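You operate a simulated robot arm through the tools that you are given. There is no shell and no other tool. Be economical: measure what you need, move in short steps, check, and stop when the job is done.

The job below is to be done with a simulated robot arm. You get a single attempt, and the scene is never put back.

TASK
Close the gap with the spacer that the gap gauge asks for.
Fine: open the green clamp lever, seat the spacer in the pocket, clamp again; the white blank goes from the pocket to its spot before the spacer.
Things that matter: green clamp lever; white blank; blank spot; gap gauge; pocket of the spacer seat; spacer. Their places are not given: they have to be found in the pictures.

Only the result counts: the job must be done as asked and must still hold three seconds after the hand-in. Knocking over, shifting, dropping, spilling or breaking anything else fails it.

THE ROBOT
A 7-joint arm with a two-finger parallel gripper, fixed in place. Base frame: the origin is at the foot of the arm, x ahead of it, y to its left, z up; the work surface is at about z = 0.783. Units: m, degrees, N and s.
With the tool pointing down near the work surface it reaches from about 0.3 to 0.7 m from the base axis. Its first joint turns from -66.0 to 66.0 degrees. Payload 1.57 kg.
The TCP is the grasp point between the finger pads, 0.03 m short of the fingertips. In the tool frame z runs along the fingers and y along their closing line. The gripper opens to 0.11 m. The fingers are 0.024 m wide and 0.012 m thick; the gripper's body (0.048 by 0.112 m) begins 0.078 m behind the TCP.
Orientation is told as [roll, pitch, yaw] about the base's x, y, z axes, in that order, counted from this pose: with the fingers straight down and closing along the base's y, the tool's x points along the base's -x, its y along +y and its z along -z.

THE INTERFACE
- The arm moves only by the tool arm_command. Its argument "commands" is a list of rows, each an object of numbers (a shift or turn left out is 0, a gripper value left out holds the last): "dx", "dy", "dz": the shift along the tool's x, y, z in m; "rx", "ry", "rz": the turn, a rotation vector about the tool's x, y, z in rad; "jaw": the finger opening in m, from 0 to 0.11. In form: [{"dx": .., "dy": .., "dz": .., "rx": .., "ry": .., "rz": .., "jaw": ..}, ...]. A call has 1 to 12 rows; each row shifts and turns the commanded pose from where the row before left it, along the tool's axes as they then stand. Each row takes 0.2 s and may step no farther than 0.05 m and 8.6 degrees from the row before; otherwise, or with a gripper value out of range, the whole call is refused. A pose out of reach is approached as far as the arm can. The call stops where the force on the tool passes 40 N (or 10 N more than at its start, if that is more) or the arm is blocked; 0.2 s more then pass. Each finger travels about 0.108 m/s and halts on what it meets, pressing with about 36 N; the grip force reading is that of the motor and also rises with nothing between the fingers. The clock runs only during rows and for 0.2 s after the last one: add rows that do not move to give the fingers time. It gives the time, the measured TCP pose, the force on the tool (base axes), the opening and the grip force at its end, in the units of the frame above (readings bear some noise), and new pictures: "pictures" is both (left out), scene, wrist or none.
- Cameras (640 x 400 px; columns grow to the right, rows downward): "scene" is fixed at [0.1743, -0.4053, 1.397]; the picture's right is [0.66, -0.75, 0.00], its down [-0.47, -0.41, -0.78] and it looks along [0.58, 0.52, -0.63] (base axes); focal length 337 px, centre (320, 200). "wrist" rides on the gripper at [-0.036, 0, -0.08] in the tool frame; the picture's right is [0.00, -1.00, 0.00], its down [0.97, 0.00, -0.24] and it looks along [0.24, 0.00, 0.97] (tool axes); focal length 218 px, centre (320, 200).
- measure_at(camera, pixels): for up to 12 pixels [column, row] of the newest picture of that camera ("zoom" is the newest enlarged one), the place [x, y, z] in the base frame of the surface seen there, good to about 0.003 m. No time passes.
- zoom(camera, box): a new picture of the part [left, top, right, bottom] of that camera's present view, enlarged. No time passes.
- sign_off(): hands the job in; it is judged then, once.

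Work in short steps. Measure before you move; look again where a grasp or a placing could have gone wrong, and mend it. You have 80 turns and 120 pictures in all, those below and enlarged ones among them. Open the gripper and draw the arm clear of the work before you hand the job in, unless the task says otherwise; then end with one line.

The tools are called after ">>>" as a command line: name --argument value ..., lists and objects as JSON in quotes. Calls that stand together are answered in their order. arm_command: Moves the arm, as the interface text tells. Its arguments: {"type":"object","properties":{"commands":{"type":"array","items":{"type":"object","properties":{"dx":{"type":"number"},"dy":{"type":"number"},"dz":{"type":"number"},"rx":{"type":"number"},"ry":{"type":"number"},"rz":{"type":"number"},"jaw":{"type":"number"}}}},"pictures":{"type":"string","enum":["both","scene","wrist","none"]}},"required":["commands"]} The other tools are called the same way: measure_at (camera, pixels) gives the place of the surface under pixels of a picture; zoom (camera, box) takes an enlarged picture of a part of a camera's view; sign_off () hands the job in.

At the start:

```text
clock: 0.0
position: [0.381, -0.0606, 1.108]
tcp_rot: [0.0, -0.1, 0.0]
ft_force: [0.2, 0.3, 0.4]
width: 0.1099
grip_force: 0.0
```

scene: 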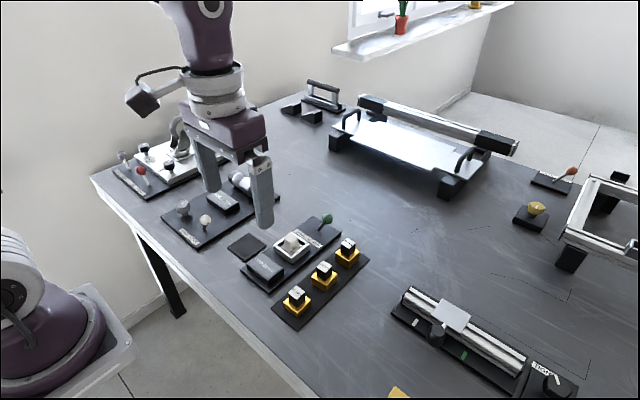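
wrist: 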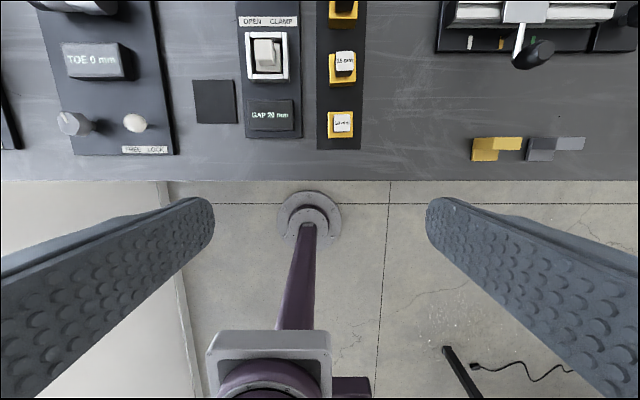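

The wrist view shows the gauge "GAP 20 mm" near (270,115), the pocket with the white blank at (266,55) and the spacers at (343,60) and (342,123). I zoom in for details.

>>> zoom --camera "scene" --box '[220, 200, 380, 300]'

>>> zoom --camera "wrist" --box '[180, 0, 380, 160]'

```text
4.00 times, centred on (300, 250) of scene
```

zoom: 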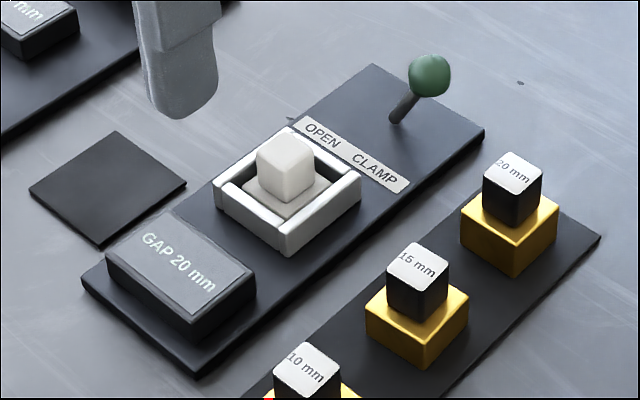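

```text
2.50 times, centred on (280, 80) of wrist
```

zoom: 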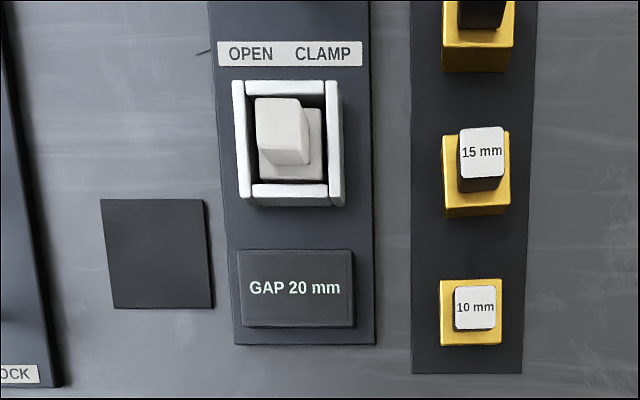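

The green lever stands at the CLAMP side (scene 327,219). The blank is in the pocket, its dark spot is at (247,247), and the 20 mm spacer is at (348,243). I measure these.

>>> measure_at --camera "scene" --pixels '[[327.5, 218.5], [319, 229], [291.5, 237], [348, 243], [342, 259], [355, 259], [228.5, 247.5], [248.7, 234], [265.5, 246], [245.7, 260], [292, 262], [300, 232]]'

>>> measure_at --camera "wrist" --pixels '[[258, 50], [284, 50], [266, 78], [251, 32], [286, 75], [265, 46], [292, 72], [293, 40], [213, 100], [252, 60], [290, 58], [270, 37]]'

```text
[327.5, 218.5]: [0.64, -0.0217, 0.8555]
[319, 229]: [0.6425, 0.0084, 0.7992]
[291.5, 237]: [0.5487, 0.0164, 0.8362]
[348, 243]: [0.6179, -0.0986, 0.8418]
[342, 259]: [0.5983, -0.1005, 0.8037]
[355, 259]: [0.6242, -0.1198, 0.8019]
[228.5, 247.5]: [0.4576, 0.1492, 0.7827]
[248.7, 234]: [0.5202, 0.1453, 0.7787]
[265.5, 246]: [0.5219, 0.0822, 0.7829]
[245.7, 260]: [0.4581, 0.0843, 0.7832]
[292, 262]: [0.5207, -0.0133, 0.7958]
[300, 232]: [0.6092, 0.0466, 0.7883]
```

```text
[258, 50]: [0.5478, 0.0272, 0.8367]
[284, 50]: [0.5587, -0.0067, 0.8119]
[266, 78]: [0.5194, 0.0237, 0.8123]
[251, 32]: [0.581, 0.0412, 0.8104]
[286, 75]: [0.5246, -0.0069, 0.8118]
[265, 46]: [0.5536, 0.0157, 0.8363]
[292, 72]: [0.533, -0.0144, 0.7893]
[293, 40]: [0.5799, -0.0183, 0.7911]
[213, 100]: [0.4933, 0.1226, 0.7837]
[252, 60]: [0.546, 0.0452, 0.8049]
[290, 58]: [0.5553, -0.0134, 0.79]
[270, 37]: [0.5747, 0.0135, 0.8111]
```

Spot centre is about (0.490, 0.115), blank knob (0.549, 0.016, top 0.836), 20 mm spacer (0.618, -0.099, top 0.842). I move above the seat for a better view of the lever.

>>> arm_command --commands '[{"dx": -0.044, "dy": 0.008, "dz": 0.01}, {"dx": -0.044, "dy": 0.008, "dz": 0.01}, {"dx": -0.044, "dy": 0.008, "dz": 0.01}, {"dx": -0.044, "dy": 0.008, "dz": 0.01}, {"dx": -0.044, "dy": 0.008, "dz": 0.01}, {}, {}]'

>>> zoom --camera "wrist" --box '[200, 80, 440, 230]'

```text
clock: 1.6
position: [0.6022, -0.0205, 1.0585]
tcp_rot: [0.0, 0.0, 0.0]
ft_force: [0.3, -0.3, 0.9]
width: 0.11
grip_force: 0.1
```

scene: 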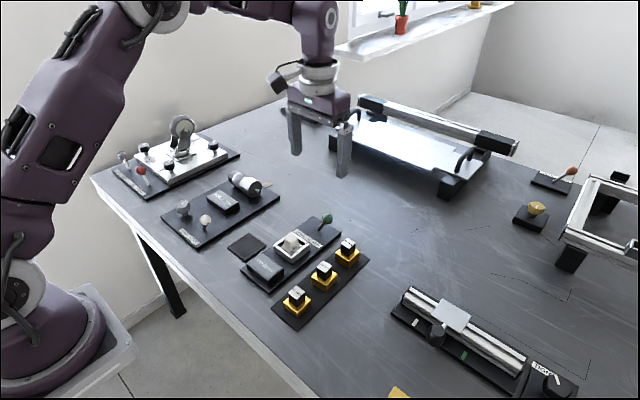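
wrist: 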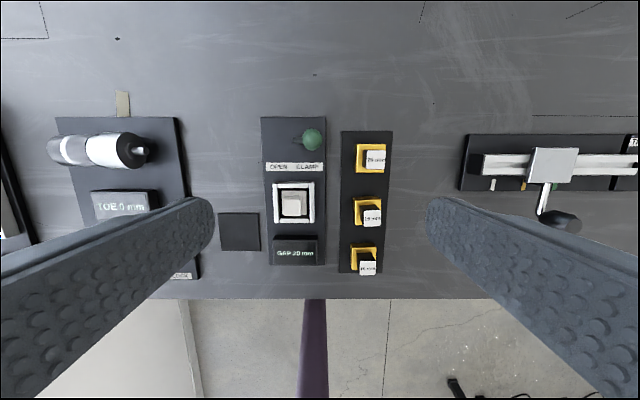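

```text
2.67 times, centred on (320, 155) of wrist
```

zoom: 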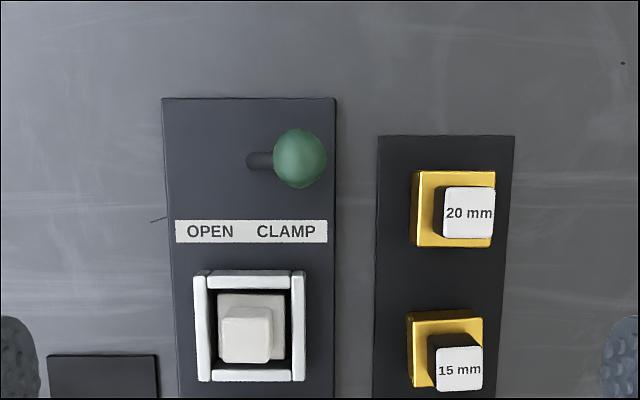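

I measure the knob, lever root, blank, pocket and spacer in the enlarged view.

>>> measure_at --camera "zoom" --pixels '[[299, 155], [252, 161], [245, 335], [285, 325], [222, 300], [284, 300], [200, 330], [298, 330], [250, 275], [250, 375], [470, 213], [425, 190]]'

>>> measure_at --camera "zoom" --pixels '[[447, 190], [493, 190], [447, 234], [493, 234], [418, 173], [493, 173], [414, 243], [414, 245], [222, 310], [268, 310], [225, 358], [266, 358]]'

```text
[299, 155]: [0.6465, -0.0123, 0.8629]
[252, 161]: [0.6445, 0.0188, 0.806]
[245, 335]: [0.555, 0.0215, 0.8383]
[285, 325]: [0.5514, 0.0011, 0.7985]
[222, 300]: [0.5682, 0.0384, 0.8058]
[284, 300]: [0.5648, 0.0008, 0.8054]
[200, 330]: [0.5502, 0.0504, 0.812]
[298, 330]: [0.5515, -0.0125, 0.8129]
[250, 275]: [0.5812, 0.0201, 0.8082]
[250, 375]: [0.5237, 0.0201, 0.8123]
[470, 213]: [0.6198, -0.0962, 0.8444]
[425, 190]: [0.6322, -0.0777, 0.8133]
```

```text
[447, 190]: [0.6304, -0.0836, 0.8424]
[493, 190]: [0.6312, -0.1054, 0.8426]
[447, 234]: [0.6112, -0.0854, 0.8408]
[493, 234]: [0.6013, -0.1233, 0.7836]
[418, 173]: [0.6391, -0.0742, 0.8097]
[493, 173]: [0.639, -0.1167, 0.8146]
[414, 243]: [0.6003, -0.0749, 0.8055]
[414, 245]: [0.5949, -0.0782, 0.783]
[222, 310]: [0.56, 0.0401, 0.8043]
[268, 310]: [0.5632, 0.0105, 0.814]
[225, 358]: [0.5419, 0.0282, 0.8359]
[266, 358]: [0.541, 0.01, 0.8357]
```

The lever knob is at about (0.646, -0.015, 0.850) and its root at y ≈ 0.02, so OPEN means pushing it toward +y. I close the fingers and lower them on its -y side.

>>> arm_command --commands '[{"dx": -0.024, "dy": -0.012, "jaw": 0}, {"dx": -0.024, "dy": -0.0125}, {}, {"dz": 0.04}, {"dz": 0.04}, {"dz": 0.04}, {"dz": 0.04}, {"dz": 0.02}, {}]'

>>> zoom --camera "scene" --box '[240, 170, 400, 270]'

```text
clock: 3.6
position: [0.6481, -0.0461, 0.8788]
tcp_rot: [0.0, 0.0, 0.0]
ft_force: [0.3, 0.6, -0.2]
width: 0.0002
grip_force: 21.2
```

scene: 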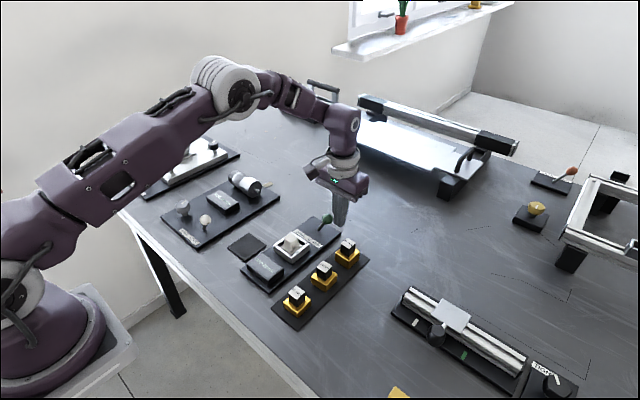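
wrist: 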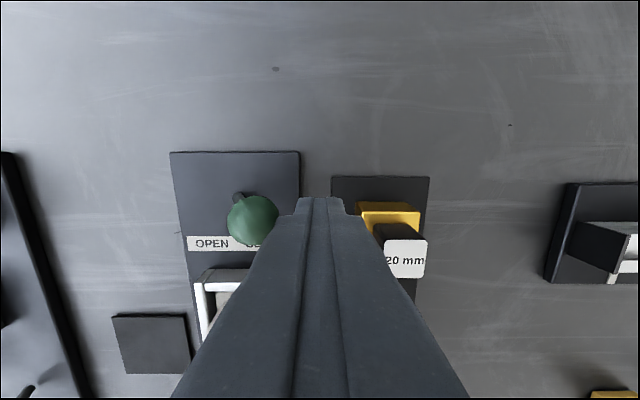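

```text
4.00 times, centred on (320, 220) of scene
```

zoom: 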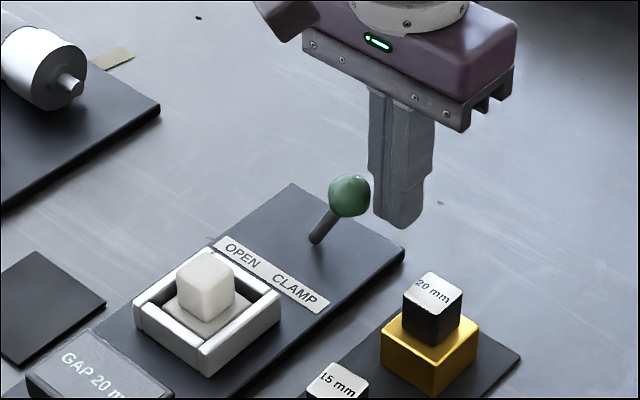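

The fingers stand on the knob's -y side. I lower 1 cm and push toward +y in small steps.

>>> arm_command --commands '[{"dz": 0.01}, {"dy": 0.01}, {"dy": 0.01}, {"dy": 0.01}, {"dy": 0.01}, {"dy": 0.01}, {"dy": 0.01}, {"dy": 0.008}, {}]'

>>> zoom --camera "scene" --box '[240, 170, 400, 270]'

```text
clock: 5.6
position: [0.6485, 0.0223, 0.8689]
tcp_rot: [0.0, 0.0, 0.0]
ft_force: [0.8, 0.7, 0.5]
width: 0.0
grip_force: 21.4
```

scene: 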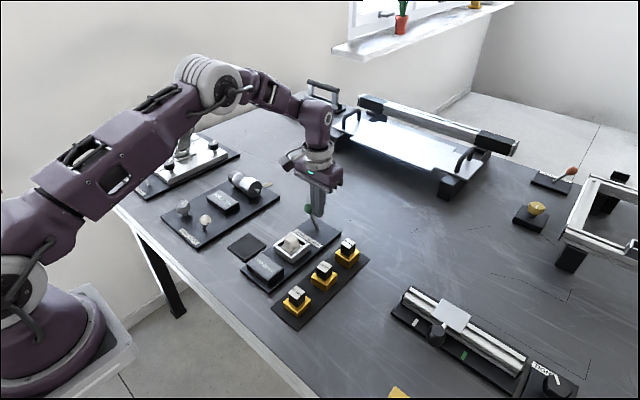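
wrist: 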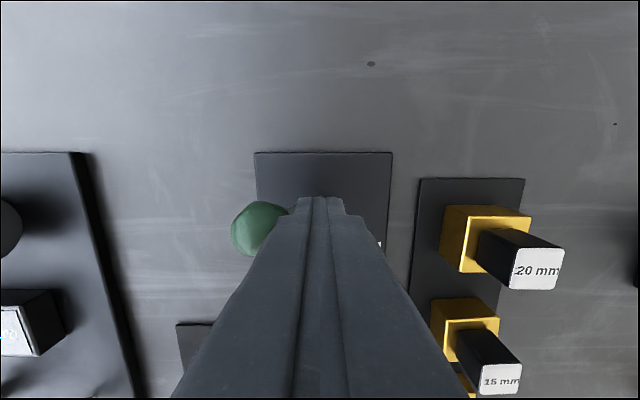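

```text
4.00 times, centred on (320, 220) of scene
```

zoom: 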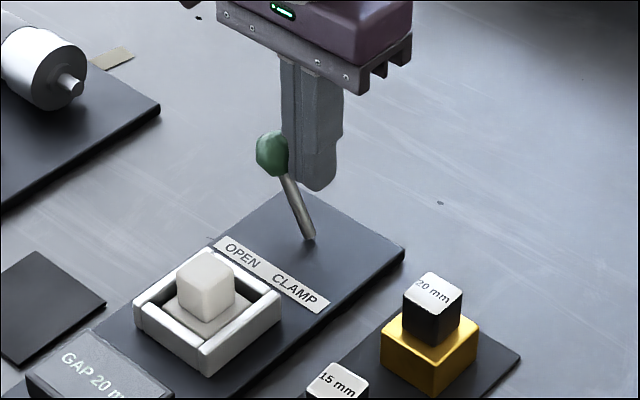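

The lever has swung over to the OPEN side, with no stop felt yet. I push gently a bit more to look for the end stop.

>>> arm_command --commands '[{"dy": 0.006}, {"dy": 0.006}, {"dy": 0.004}, {}]' --pictures "wrist"

>>> zoom --camera "scene" --box '[240, 170, 400, 270]'

```text
clock: 6.3
position: [0.6484, 0.0242, 0.8689]
tcp_rot: [-1.0, 0.0, -0.3]
ft_force: [-0.9, -8.9, 3.0]
width: 0.0001
grip_force: 21.7
stopped in row 3: the force on the tool passed its limit (the readings are from after the stop); the commanded pose is now the measured one
```

wrist: 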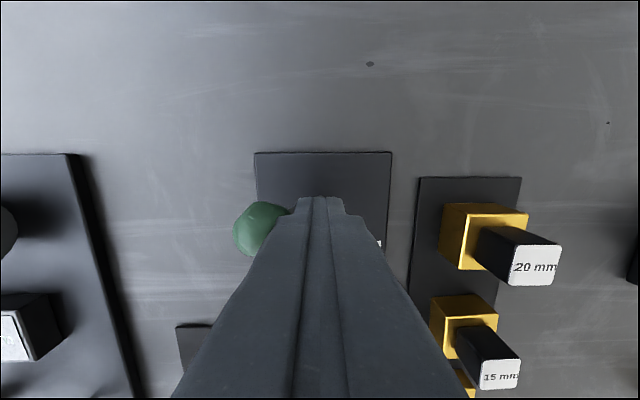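

```text
4.00 times, centred on (320, 220) of scene
```

zoom: 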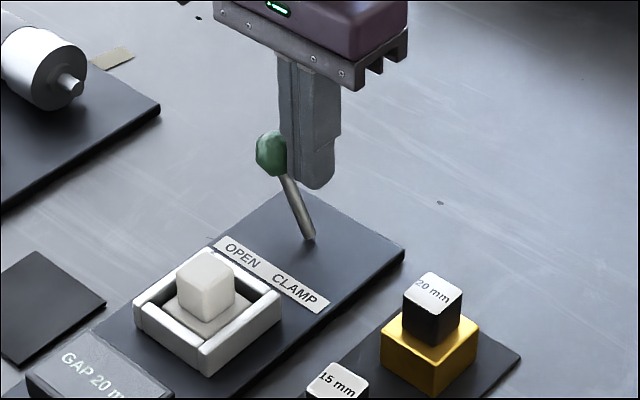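

The end stop is reached (force limit), so the lever is open. I back off, level the tilt and rise.

>>> arm_command --commands '[{"dy": -0.02}, {"dy": -0.01, "rx": -0.0175, "rz": -0.005}, {"dz": -0.03}, {"dz": -0.04}, {"dz": -0.03}, {"dx": 0.04, "jaw": 0.05}, {"dx": 0.04}, {"dy": 0.02}, {}]'

>>> zoom --camera "scene" --box '[240, 170, 400, 270]'

```text
clock: 8.3
position: [0.5677, 0.0154, 0.969]
tcp_rot: [0.2, 0.2, 0.0]
ft_force: [-0.1, -0.3, 0.1]
width: 0.0501
grip_force: 0.1
```

scene: 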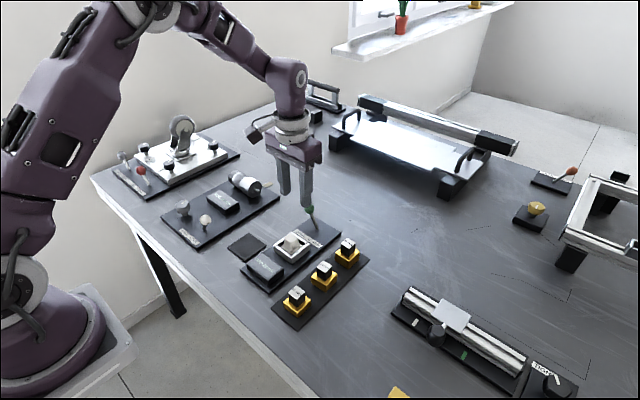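
wrist: 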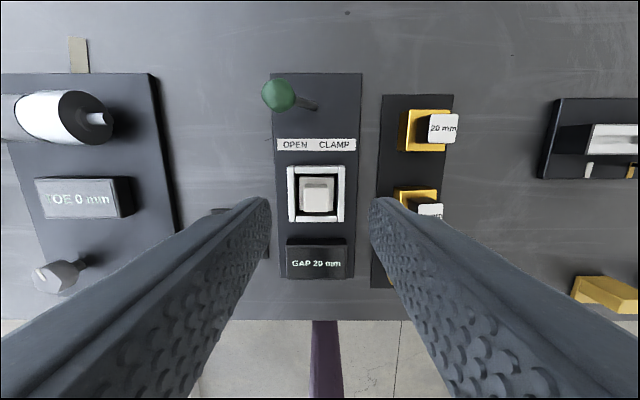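

```text
4.00 times, centred on (320, 220) of scene
```

zoom: 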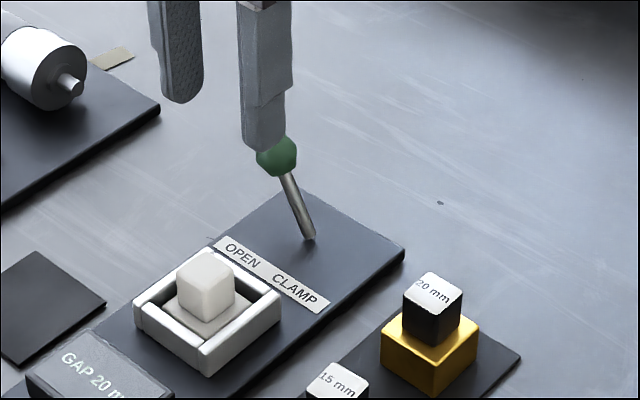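

The lever stays on OPEN (wrist 278,95). I measure the blank precisely in the wrist view around (317,197).

>>> zoom --camera "wrist" --box '[270, 155, 366, 235]'

```text
5.00 times, centred on (318, 195) of wrist
```

zoom: 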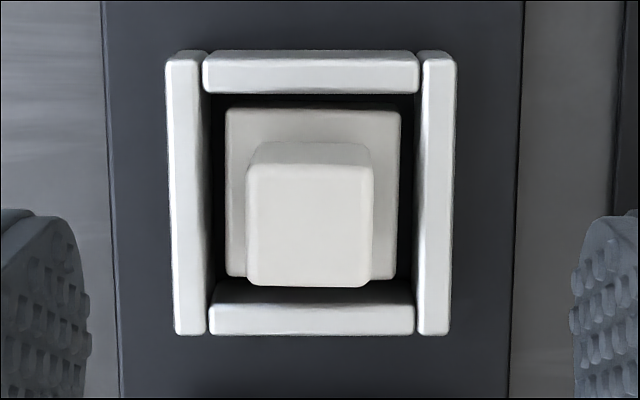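

>>> measure_at --camera "zoom" --pixels '[[252, 220], [368, 220], [310, 172], [310, 280], [230, 115], [395, 115], [235, 260], [390, 260], [206, 200], [424, 200], [310, 88], [310, 310]]'

```text
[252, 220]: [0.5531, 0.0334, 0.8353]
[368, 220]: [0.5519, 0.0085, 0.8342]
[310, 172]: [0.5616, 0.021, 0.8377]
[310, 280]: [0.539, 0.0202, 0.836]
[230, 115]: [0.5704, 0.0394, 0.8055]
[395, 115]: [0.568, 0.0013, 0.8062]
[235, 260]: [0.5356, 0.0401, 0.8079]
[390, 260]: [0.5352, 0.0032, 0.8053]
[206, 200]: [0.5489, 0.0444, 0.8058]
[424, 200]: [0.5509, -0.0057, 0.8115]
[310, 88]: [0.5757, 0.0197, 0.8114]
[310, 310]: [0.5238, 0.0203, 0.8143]
```

Blank knob centre is (0.551, 0.0205) and about 25 mm wide; the pocket wall top is 0.812. I descend to TCP z 0.848 and close.

>>> arm_command --commands '[{"dx": 0.0167, "dy": 0.005, "jaw": 0.045}, {"dz": 0.04}, {"dz": 0.04}, {"dz": 0.03}, {"dz": 0.011}, {}, {"jaw": 0.01}, {}, {}]' --pictures "wrist"

>>> zoom --camera "scene" --box '[220, 190, 380, 290]'

```text
clock: 10.3
position: [0.5513, 0.0211, 0.8483]
tcp_rot: [0.2, 0.1, 0.0]
ft_force: [0.7, -0.6, -0.2]
width: 0.0249
grip_force: 35.8
```

wrist: 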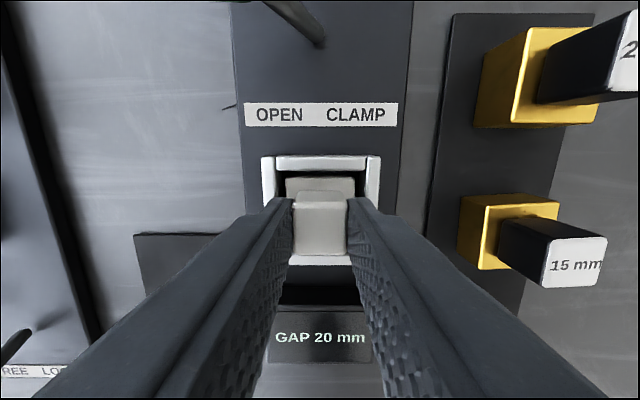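

```text
4.00 times, centred on (300, 240) of scene
```

zoom: 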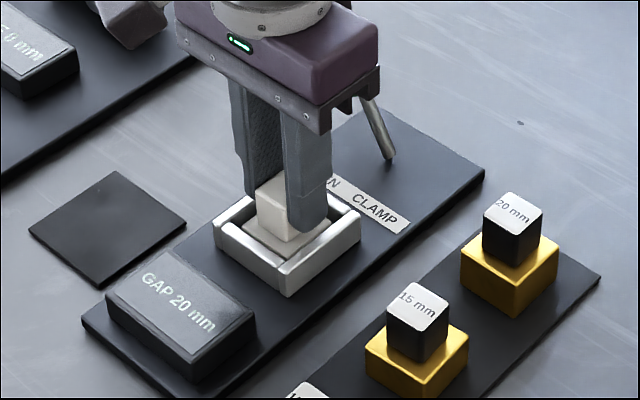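

The knob is gripped (opening 0.0249). I lift straight up 6 cm.

>>> arm_command --commands '[{"dz": -0.01}, {"dz": -0.02}, {"dz": -0.03}, {}]' --pictures "wrist"

>>> zoom --camera "scene" --box '[220, 190, 380, 290]'

```text
clock: 11.3
position: [0.5532, 0.0204, 0.909]
tcp_rot: [0.2, 0.1, 0.0]
ft_force: [0.3, 0.1, -0.6]
width: 0.0248
grip_force: 36.3
```

wrist: 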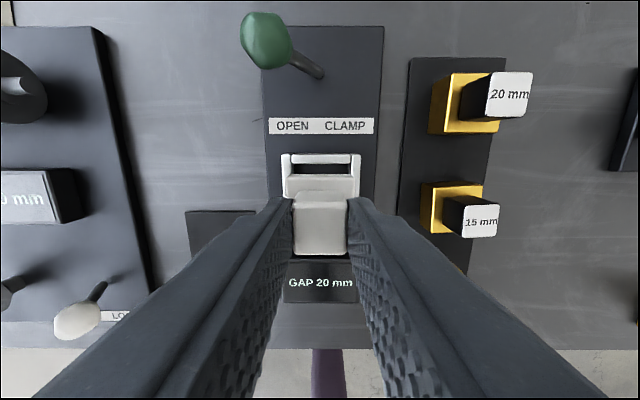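

```text
4.00 times, centred on (300, 240) of scene
```

zoom: 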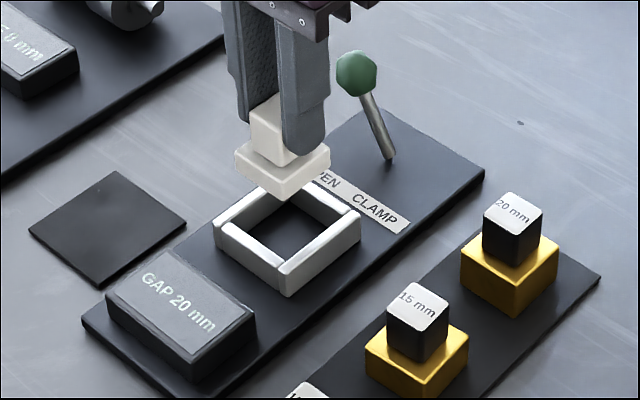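

The blank came free. I measure its lower edge (zoom 285,198), the pocket floor and the spot.

>>> measure_at --camera "zoom" --pixels '[[284, 197], [284, 181], [238, 163], [285, 225], [265, 230], [108, 187], [33, 190], [115, 134], [184, 185], [103, 243], [512, 310], [512, 265]]'

```text
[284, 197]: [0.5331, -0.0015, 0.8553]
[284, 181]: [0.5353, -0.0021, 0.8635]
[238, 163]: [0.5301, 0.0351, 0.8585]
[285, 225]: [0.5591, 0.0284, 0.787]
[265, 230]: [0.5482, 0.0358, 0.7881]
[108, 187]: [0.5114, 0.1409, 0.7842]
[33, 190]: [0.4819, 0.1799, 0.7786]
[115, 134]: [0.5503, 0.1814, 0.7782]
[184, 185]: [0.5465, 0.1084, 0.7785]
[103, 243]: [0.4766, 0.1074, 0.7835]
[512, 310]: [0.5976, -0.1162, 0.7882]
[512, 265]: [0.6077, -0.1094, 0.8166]
```

Those spot pixels were off by the zoom offset; the earlier corner measurements give its centre as (0.4895, 0.115). I carry the blank above it and check.

>>> arm_command --commands '[{"dx": 0.02, "dy": 0.0315}, {"dx": 0.0218, "dy": 0.0315}, {"dx": 0.0218, "dy": 0.0315}, {"dz": 0.03}, {}, {}]' --pictures "wrist"

>>> zoom --camera "scene" --box '[200, 190, 328, 270]'

```text
clock: 12.7
position: [0.4876, 0.1151, 0.8794]
tcp_rot: [0.3, 0.1, 0.1]
ft_force: [1.0, -0.6, -0.8]
width: 0.025
grip_force: 36.0
```

wrist: 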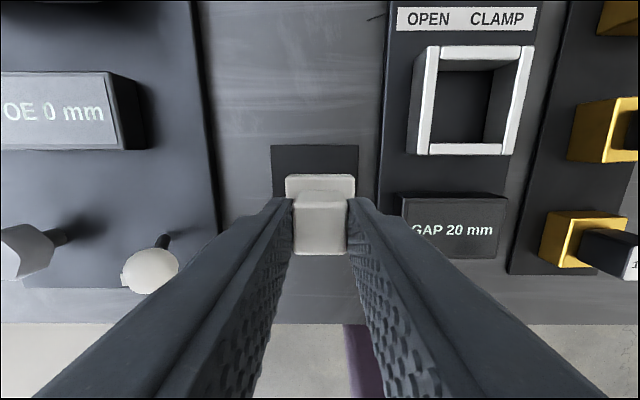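

```text
5.00 times, centred on (264, 230) of scene
```

zoom: 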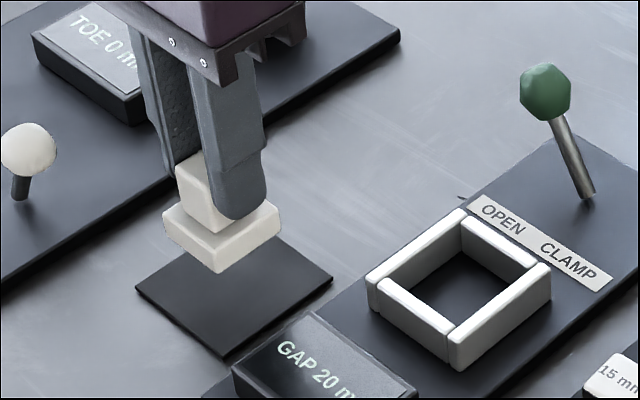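

I verify the spot's edges (wrist 273..357, top row 147) against the TCP.

>>> measure_at --camera "wrist" --pixels '[[275, 160], [356, 160], [316, 148], [462, 130]]'

>>> measure_at --camera "zoom" --pixels '[[138, 287], [225, 354], [330, 280], [216, 270], [165, 232]]'

```text
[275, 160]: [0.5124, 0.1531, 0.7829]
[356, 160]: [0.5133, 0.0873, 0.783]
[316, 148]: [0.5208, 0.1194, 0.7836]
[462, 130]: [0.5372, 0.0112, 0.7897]
```

```text
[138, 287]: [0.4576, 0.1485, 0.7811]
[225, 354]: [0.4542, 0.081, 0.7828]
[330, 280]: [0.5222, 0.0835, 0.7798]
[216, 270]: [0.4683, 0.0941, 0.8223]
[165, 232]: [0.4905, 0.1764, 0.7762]
```

Spot centre is about (0.4895, 0.117), so I shift 2 mm and lower to near contact, then in fine steps.

>>> arm_command --commands '[{"dx": -0.002, "dy": 0.002, "dz": 0.015}, {"dz": 0.015}, {"dz": 0.003}, {"dz": 0.002}, {"dz": 0.001}, {"dz": 0.001}, {}]' --pictures "none"

>>> zoom --camera "scene" --box '[200, 200, 296, 260]'

```text
clock: 14.3
position: [0.4907, 0.1169, 0.8416]
tcp_rot: [0.2, 0.1, 0.1]
ft_force: [0.8, 0.3, -0.9]
width: 0.025
grip_force: 36.5
```

```text
6.67 times, centred on (248, 230) of scene
```

zoom: 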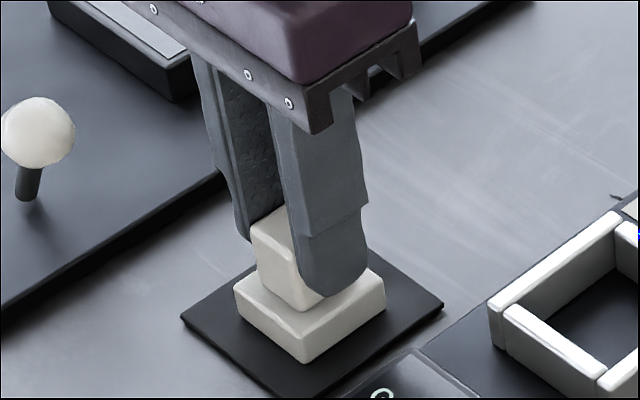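

It is nearly down with no contact force yet. I go down in 1 mm steps.

>>> arm_command --commands '[{"dz": 0.001}, {"dz": 0.001}, {}]' --pictures "none"

```text
clock: 15.1
position: [0.4901, 0.118, 0.8399]
tcp_rot: [0.2, -0.1, 0.0]
ft_force: [-1.5, -1.4, 28.8]
width: 0.0249
grip_force: 35.9
```

Contact is made (29 N upward). I release and rise.

>>> arm_command --commands '[{"dz": -0.001}, {"jaw": 0.045}, {}, {"dz": -0.02}, {"dz": -0.04}, {"dz": -0.04}, {}]' --pictures "wrist"

>>> zoom --camera "scene" --box '[200, 190, 360, 290]'

```text
clock: 16.7
position: [0.4898, 0.1174, 0.9414]
tcp_rot: [0.3, 0.1, -0.1]
ft_force: [-1.0, -0.7, -0.8]
width: 0.0451
grip_force: 0.0
```

wrist: 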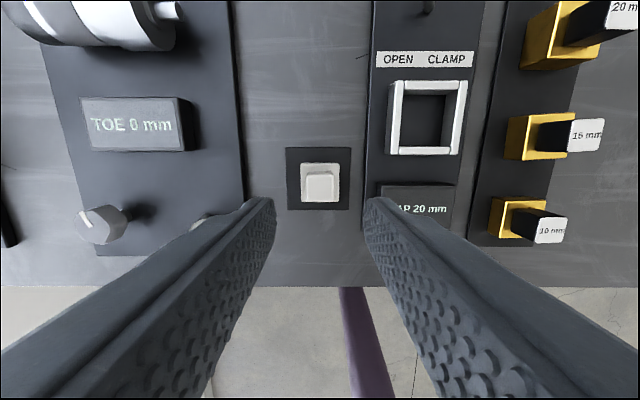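

```text
4.00 times, centred on (280, 240) of scene
```

zoom: 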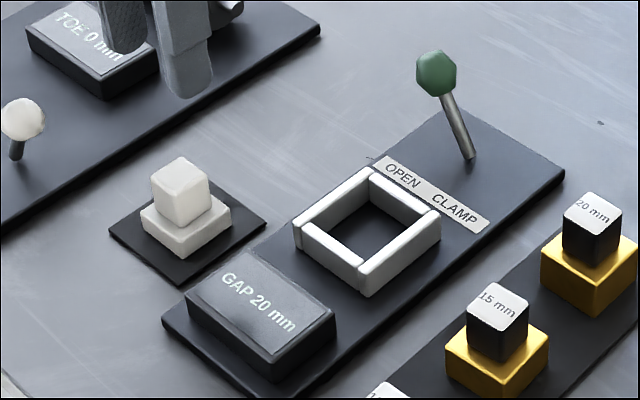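

The blank sits centred on its spot. I travel above the 20 mm spacer.

>>> arm_command --commands '[{"dz": -0.03}, {"dx": -0.0217, "dy": -0.0356}, {"dx": -0.0217, "dy": -0.0356}, {"dx": -0.0217, "dy": -0.0356}, {"dx": -0.0217, "dy": -0.0356}, {"dx": -0.0217, "dy": -0.0356}, {"dx": -0.0217, "dy": -0.0356}, {}, {}]' --pictures "wrist"

>>> zoom --camera "wrist" --box '[272, 150, 368, 210]'

```text
clock: 18.7
position: [0.6199, -0.0967, 0.9683]
tcp_rot: [0.2, 0.1, 0.1]
ft_force: [-0.4, 0.3, -1.4]
width: 0.0451
grip_force: 0.2
```

wrist: 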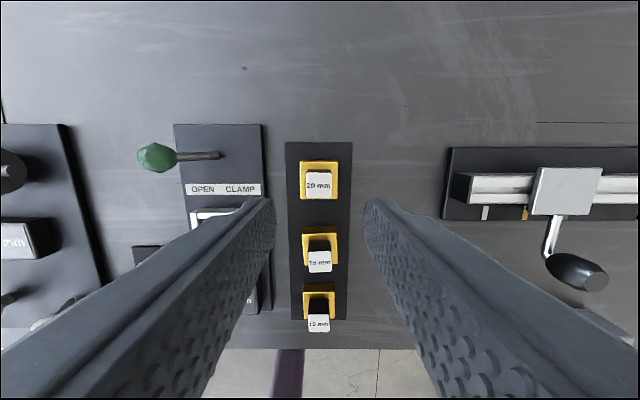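

```text
6.67 times, centred on (320, 180) of wrist
```

zoom: 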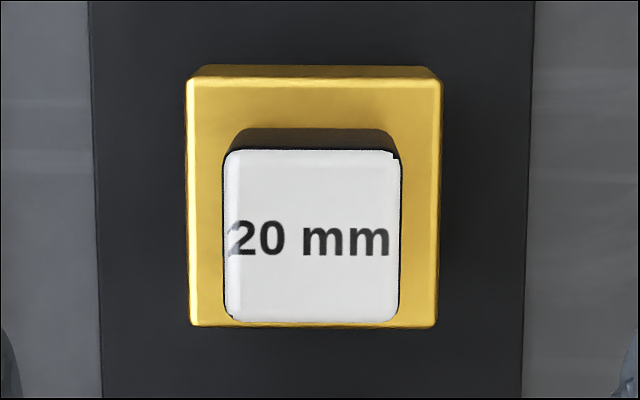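

>>> measure_at --camera "zoom" --pixels '[[230, 235], [396, 235], [310, 155], [310, 315], [195, 200], [435, 200], [310, 85], [208, 320], [435, 320]]'

```text
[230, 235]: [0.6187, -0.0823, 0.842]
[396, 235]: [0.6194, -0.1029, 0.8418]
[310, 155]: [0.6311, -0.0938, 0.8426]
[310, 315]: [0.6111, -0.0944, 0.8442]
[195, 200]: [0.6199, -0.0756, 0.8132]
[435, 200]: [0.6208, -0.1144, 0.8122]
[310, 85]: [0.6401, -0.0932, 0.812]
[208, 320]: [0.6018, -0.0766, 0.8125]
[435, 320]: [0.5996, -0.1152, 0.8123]
```

The spacer knob centre is about (0.620, -0.095), top 0.8425, base top 0.8125. I descend to z 0.849 and close.

>>> arm_command --commands '[{"dy": 0.0017, "dz": 0.04}, {"dz": 0.04}, {"dz": 0.029}, {"dz": 0.01}, {}, {"jaw": 0.01}, {}, {}]' --pictures "none"

>>> zoom --camera "scene" --box '[260, 190, 420, 290]'

```text
clock: 20.5
position: [0.6211, -0.095, 0.8489]
tcp_rot: [0.2, 0.1, 0.0]
ft_force: [-0.6, -0.6, -0.3]
width: 0.0257
grip_force: 35.9
```

```text
4.00 times, centred on (340, 240) of scene
```

zoom: 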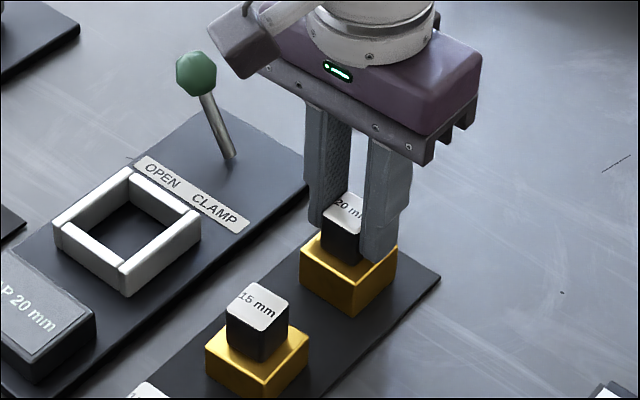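

Gripped (opening 0.0257). I lift 7 cm and carry the spacer to above the pocket at (0.551, 0.0195).

>>> arm_command --commands '[{"dz": -0.01}, {"dz": -0.03}, {"dz": -0.035}, {"dx": 0.0233, "dy": 0.038}, {"dx": 0.0233, "dy": 0.038}, {"dx": 0.0235, "dy": 0.0385}, {}, {}]' --pictures "wrist"

>>> zoom --camera "scene" --box '[220, 190, 380, 290]'

```text
clock: 22.3
position: [0.5506, 0.0197, 0.9247]
tcp_rot: [0.3, 0.1, -0.1]
ft_force: [0.4, 1.0, -3.1]
width: 0.0255
grip_force: 36.1
```

wrist: 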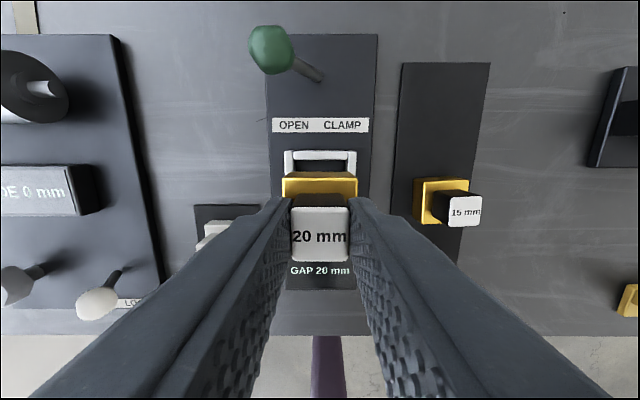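

```text
4.00 times, centred on (300, 240) of scene
```

zoom: 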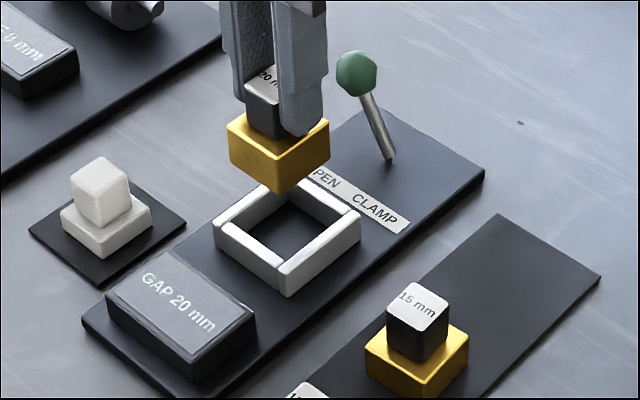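

I measure the held spacer and the pocket walls (scene zoom) to align.

>>> measure_at --camera "zoom" --pixels '[[279, 188], [279, 155], [231, 120], [326, 127], [217, 226], [285, 267], [357, 206], [280, 183], [230, 240], [320, 240], [330, 200], [249, 250]]'

>>> measure_at --camera "wrist" --pixels '[[287, 185], [354, 185], [320, 156], [290, 165], [351, 165]]'

```text
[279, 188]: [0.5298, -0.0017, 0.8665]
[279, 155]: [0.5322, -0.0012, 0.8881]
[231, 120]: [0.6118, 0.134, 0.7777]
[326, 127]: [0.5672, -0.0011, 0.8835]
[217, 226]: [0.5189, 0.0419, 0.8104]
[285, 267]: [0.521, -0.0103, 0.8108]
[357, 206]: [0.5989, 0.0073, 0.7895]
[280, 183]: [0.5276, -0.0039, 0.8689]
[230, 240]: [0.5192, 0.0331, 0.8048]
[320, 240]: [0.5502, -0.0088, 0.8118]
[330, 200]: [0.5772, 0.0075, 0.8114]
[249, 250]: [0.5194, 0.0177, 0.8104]
```

```text
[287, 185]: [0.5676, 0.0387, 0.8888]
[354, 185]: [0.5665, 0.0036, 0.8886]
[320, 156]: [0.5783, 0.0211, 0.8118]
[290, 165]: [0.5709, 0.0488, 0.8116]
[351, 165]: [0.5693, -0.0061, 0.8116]
```

The spacer is centred at about (0.550, 0.0195) and the pocket at about (0.551, 0.019), so they are aligned. I lower in stages.

>>> arm_command --commands '[{"dx": -0.0007, "dz": 0.025}, {"dz": 0.025}, {"dz": 0.006}, {"dz": 0.006}, {"dz": 0.006}, {"dz": 0.006}, {}]' --pictures "wrist"

>>> zoom --camera "scene" --box '[250, 210, 346, 270]'

```text
clock: 23.9
position: [0.5513, 0.0211, 0.8521]
tcp_rot: [0.3, -0.2, 0.0]
ft_force: [0.4, 1.0, 25.8]
width: 0.0262
grip_force: 36.0
```

wrist: 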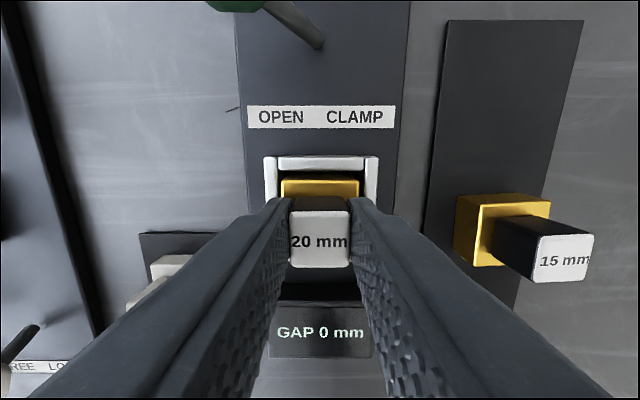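

```text
6.67 times, centred on (298, 240) of scene
```

zoom: 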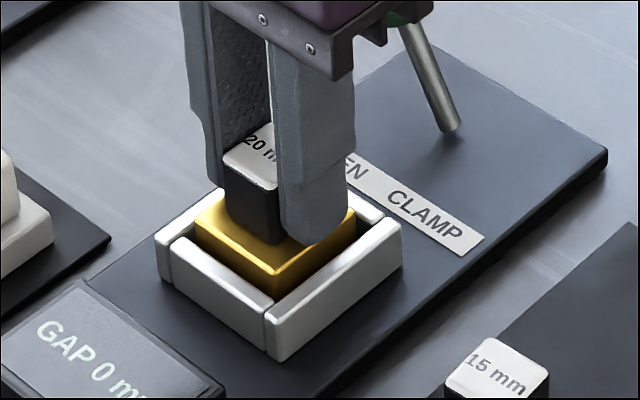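

The gauge now reads "GAP 0 mm" and there is floor contact (26 N). I release and rise.

>>> arm_command --commands '[{"dz": -0.001}, {"jaw": 0.045}, {}, {"dz": -0.02}, {"dz": -0.04}, {"dz": -0.04}, {}]' --pictures "wrist"

>>> zoom --camera "scene" --box '[250, 190, 378, 270]'

>>> zoom --camera "wrist" --box '[256, 140, 384, 220]'

```text
clock: 25.5
position: [0.55, 0.0203, 0.9533]
tcp_rot: [0.2, 0.0, -0.1]
ft_force: [-0.6, -0.4, -0.4]
width: 0.0448
grip_force: 0.0
```

wrist: 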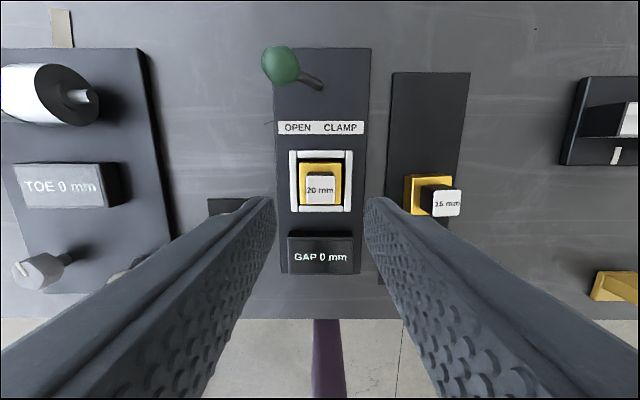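

```text
5.00 times, centred on (314, 230) of scene
```

zoom: 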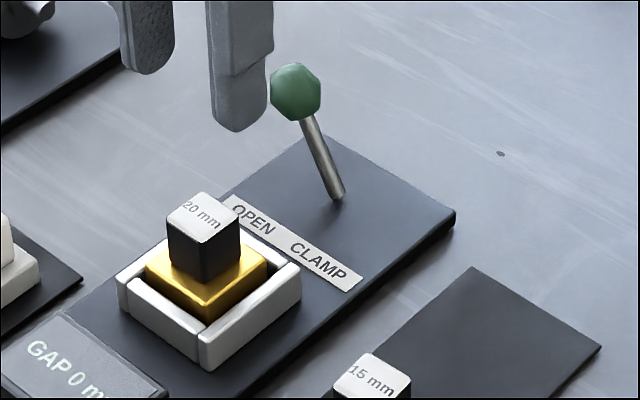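

```text
5.00 times, centred on (320, 180) of wrist
```

zoom: 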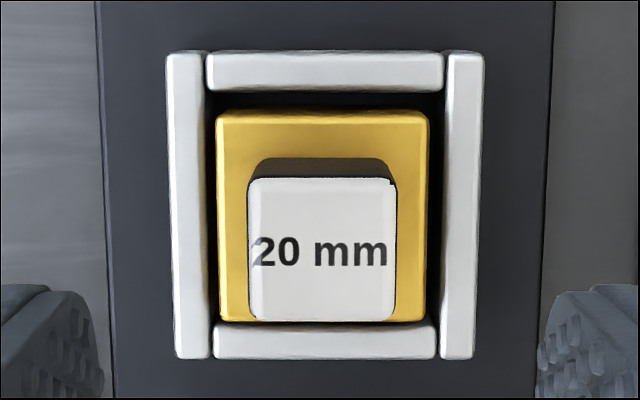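

The 20 mm spacer sits flat in the pocket. Now I go to the lever's +y side with closed fingers (TCP 0.648, 0.085) and lower.

>>> arm_command --commands '[{"dx": -0.033, "dy": 0.022, "jaw": 0}, {"dx": -0.033, "dy": 0.022}, {"dx": -0.032, "dy": 0.021}, {}, {"dz": 0.04}, {"dz": 0.03}, {}]' --pictures "wrist"

>>> zoom --camera "scene" --box '[240, 170, 400, 270]'

```text
clock: 27.1
position: [0.6478, 0.0852, 0.8819]
tcp_rot: [0.3, 0.2, 0.0]
ft_force: [-0.2, 0.2, -0.1]
width: 0.0001
grip_force: 21.3
```

wrist: 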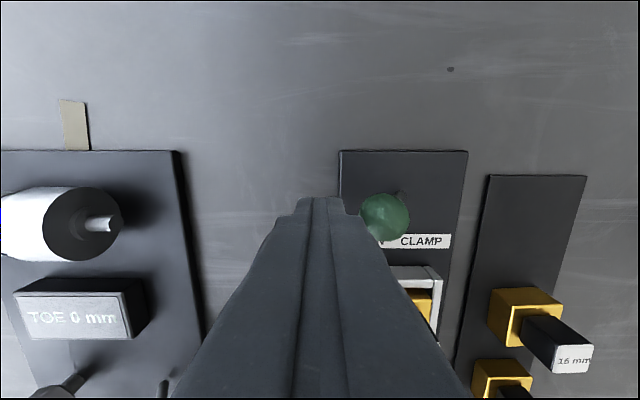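

```text
4.00 times, centred on (320, 220) of scene
```

zoom: 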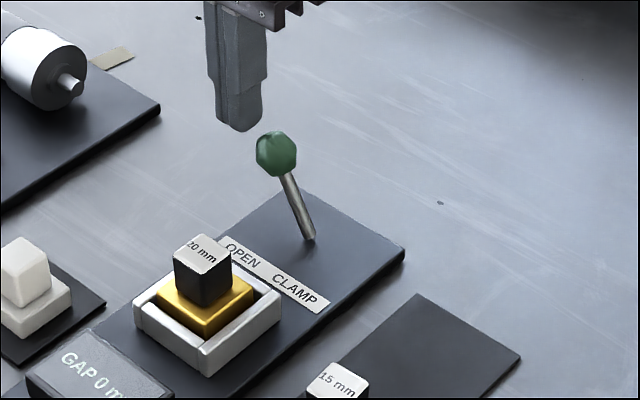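

The fingers are clear beside the knob. I lower 1.3 cm and push toward -y.

>>> arm_command --commands '[{"dz": 0.013}, {"dy": -0.01}, {"dy": -0.01}, {"dy": -0.01}, {"dy": -0.01}, {"dy": -0.01}, {"dy": -0.01}, {"dy": -0.008}, {"dy": -0.004}, {"dy": -0.004}, {}]' --pictures "wrist"

>>> zoom --camera "scene" --box '[240, 170, 400, 270]'

```text
clock: 29.5
position: [0.6481, 0.0149, 0.8695]
tcp_rot: [0.5, 0.0, 0.1]
ft_force: [1.6, 37.8, 2.6]
width: 0.0001
grip_force: 21.3
```

wrist: 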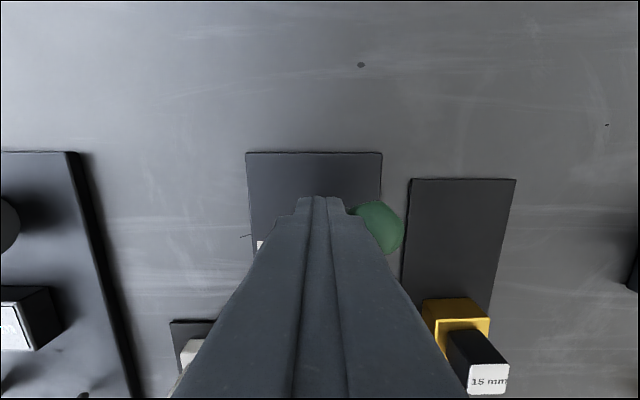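

```text
4.00 times, centred on (320, 220) of scene
```

zoom: 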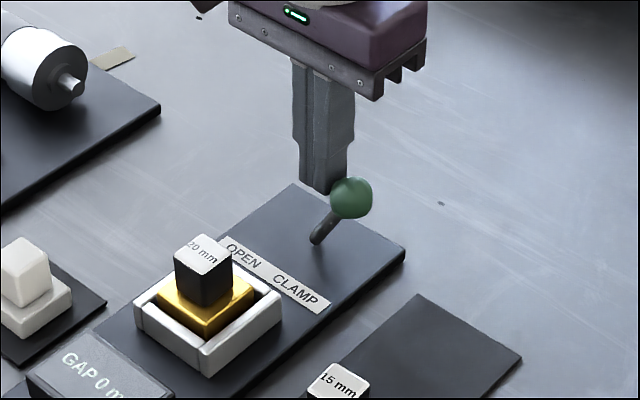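

The lever is at its CLAMP stop (38 N). I back off, rise, open the gripper and move clear.

>>> arm_command --commands '[{"dy": 0.015}, {"dy": 0.015}, {"dz": -0.04}, {"dz": -0.05}, {"dz": -0.05}, {"dz": -0.05, "dx": 0.01, "jaw": 0.08}, {"dx": 0.04}, {"dx": 0.04}, {"dx": 0.02}, {}]'

>>> zoom --camera "scene" --box '[220, 190, 380, 290]'

```text
refused: row 6 steps farther than a row can; nothing moved
```

```text
4.00 times, centred on (300, 240) of scene
```

zoom: 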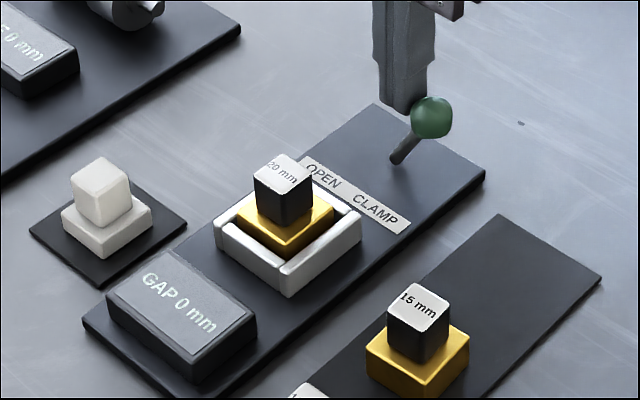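

The call was refused because one row stepped too far, so I repeat it with smaller steps.

>>> arm_command --commands '[{"dy": 0.015}, {"dy": 0.015}, {"dz": -0.04}, {"dz": -0.045}, {"dz": -0.045}, {"dz": -0.045, "jaw": 0.08}, {"dx": 0.04}, {"dx": 0.04}, {"dx": 0.02}, {}]'

>>> zoom --camera "scene" --box '[220, 190, 380, 290]'

```text
clock: 31.7
position: [0.5498, 0.0387, 1.0449]
tcp_rot: [0.2, 0.1, 0.0]
ft_force: [0.0, 0.2, -0.3]
width: 0.0803
grip_force: 0.0
```

scene: 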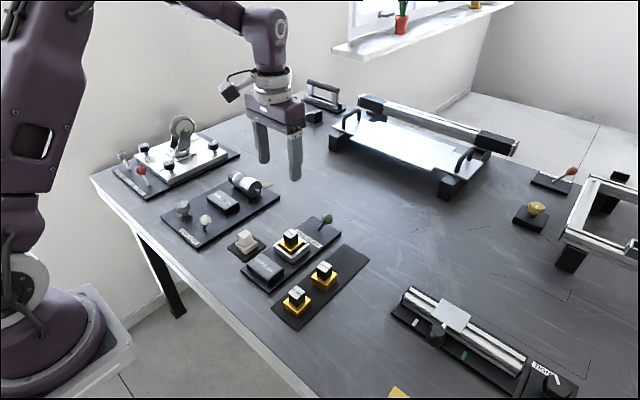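
wrist: 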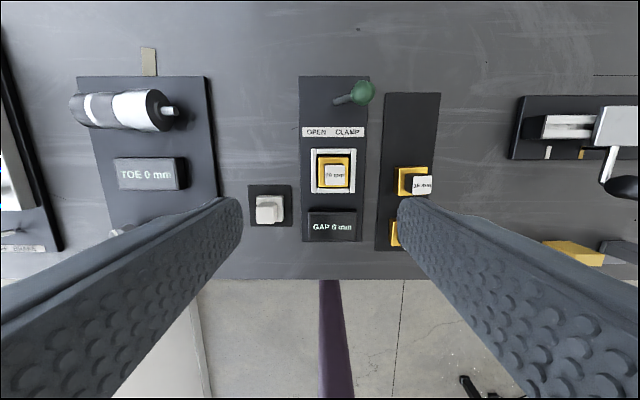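

```text
4.00 times, centred on (300, 240) of scene
```

zoom: 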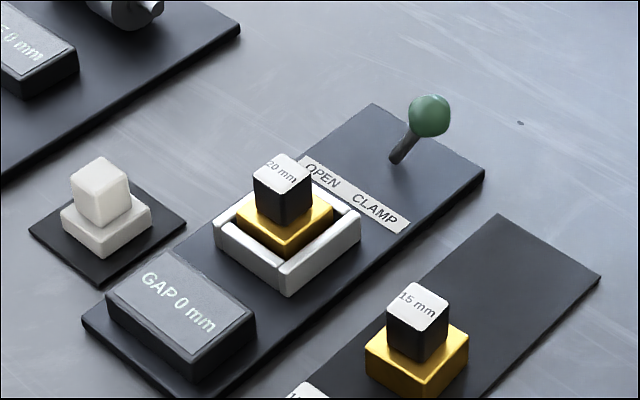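

The gauge reads 0 mm, the lever is on CLAMP, the blank is on its spot, and the gripper is open and clear. I hand in.

>>> sign_off

```text
The job is handed in.
```

The 20 mm spacer the gauge asked for is seated and clamped in the pocket, the gauge now reads "GAP 0 mm", and the white blank is on its spot.
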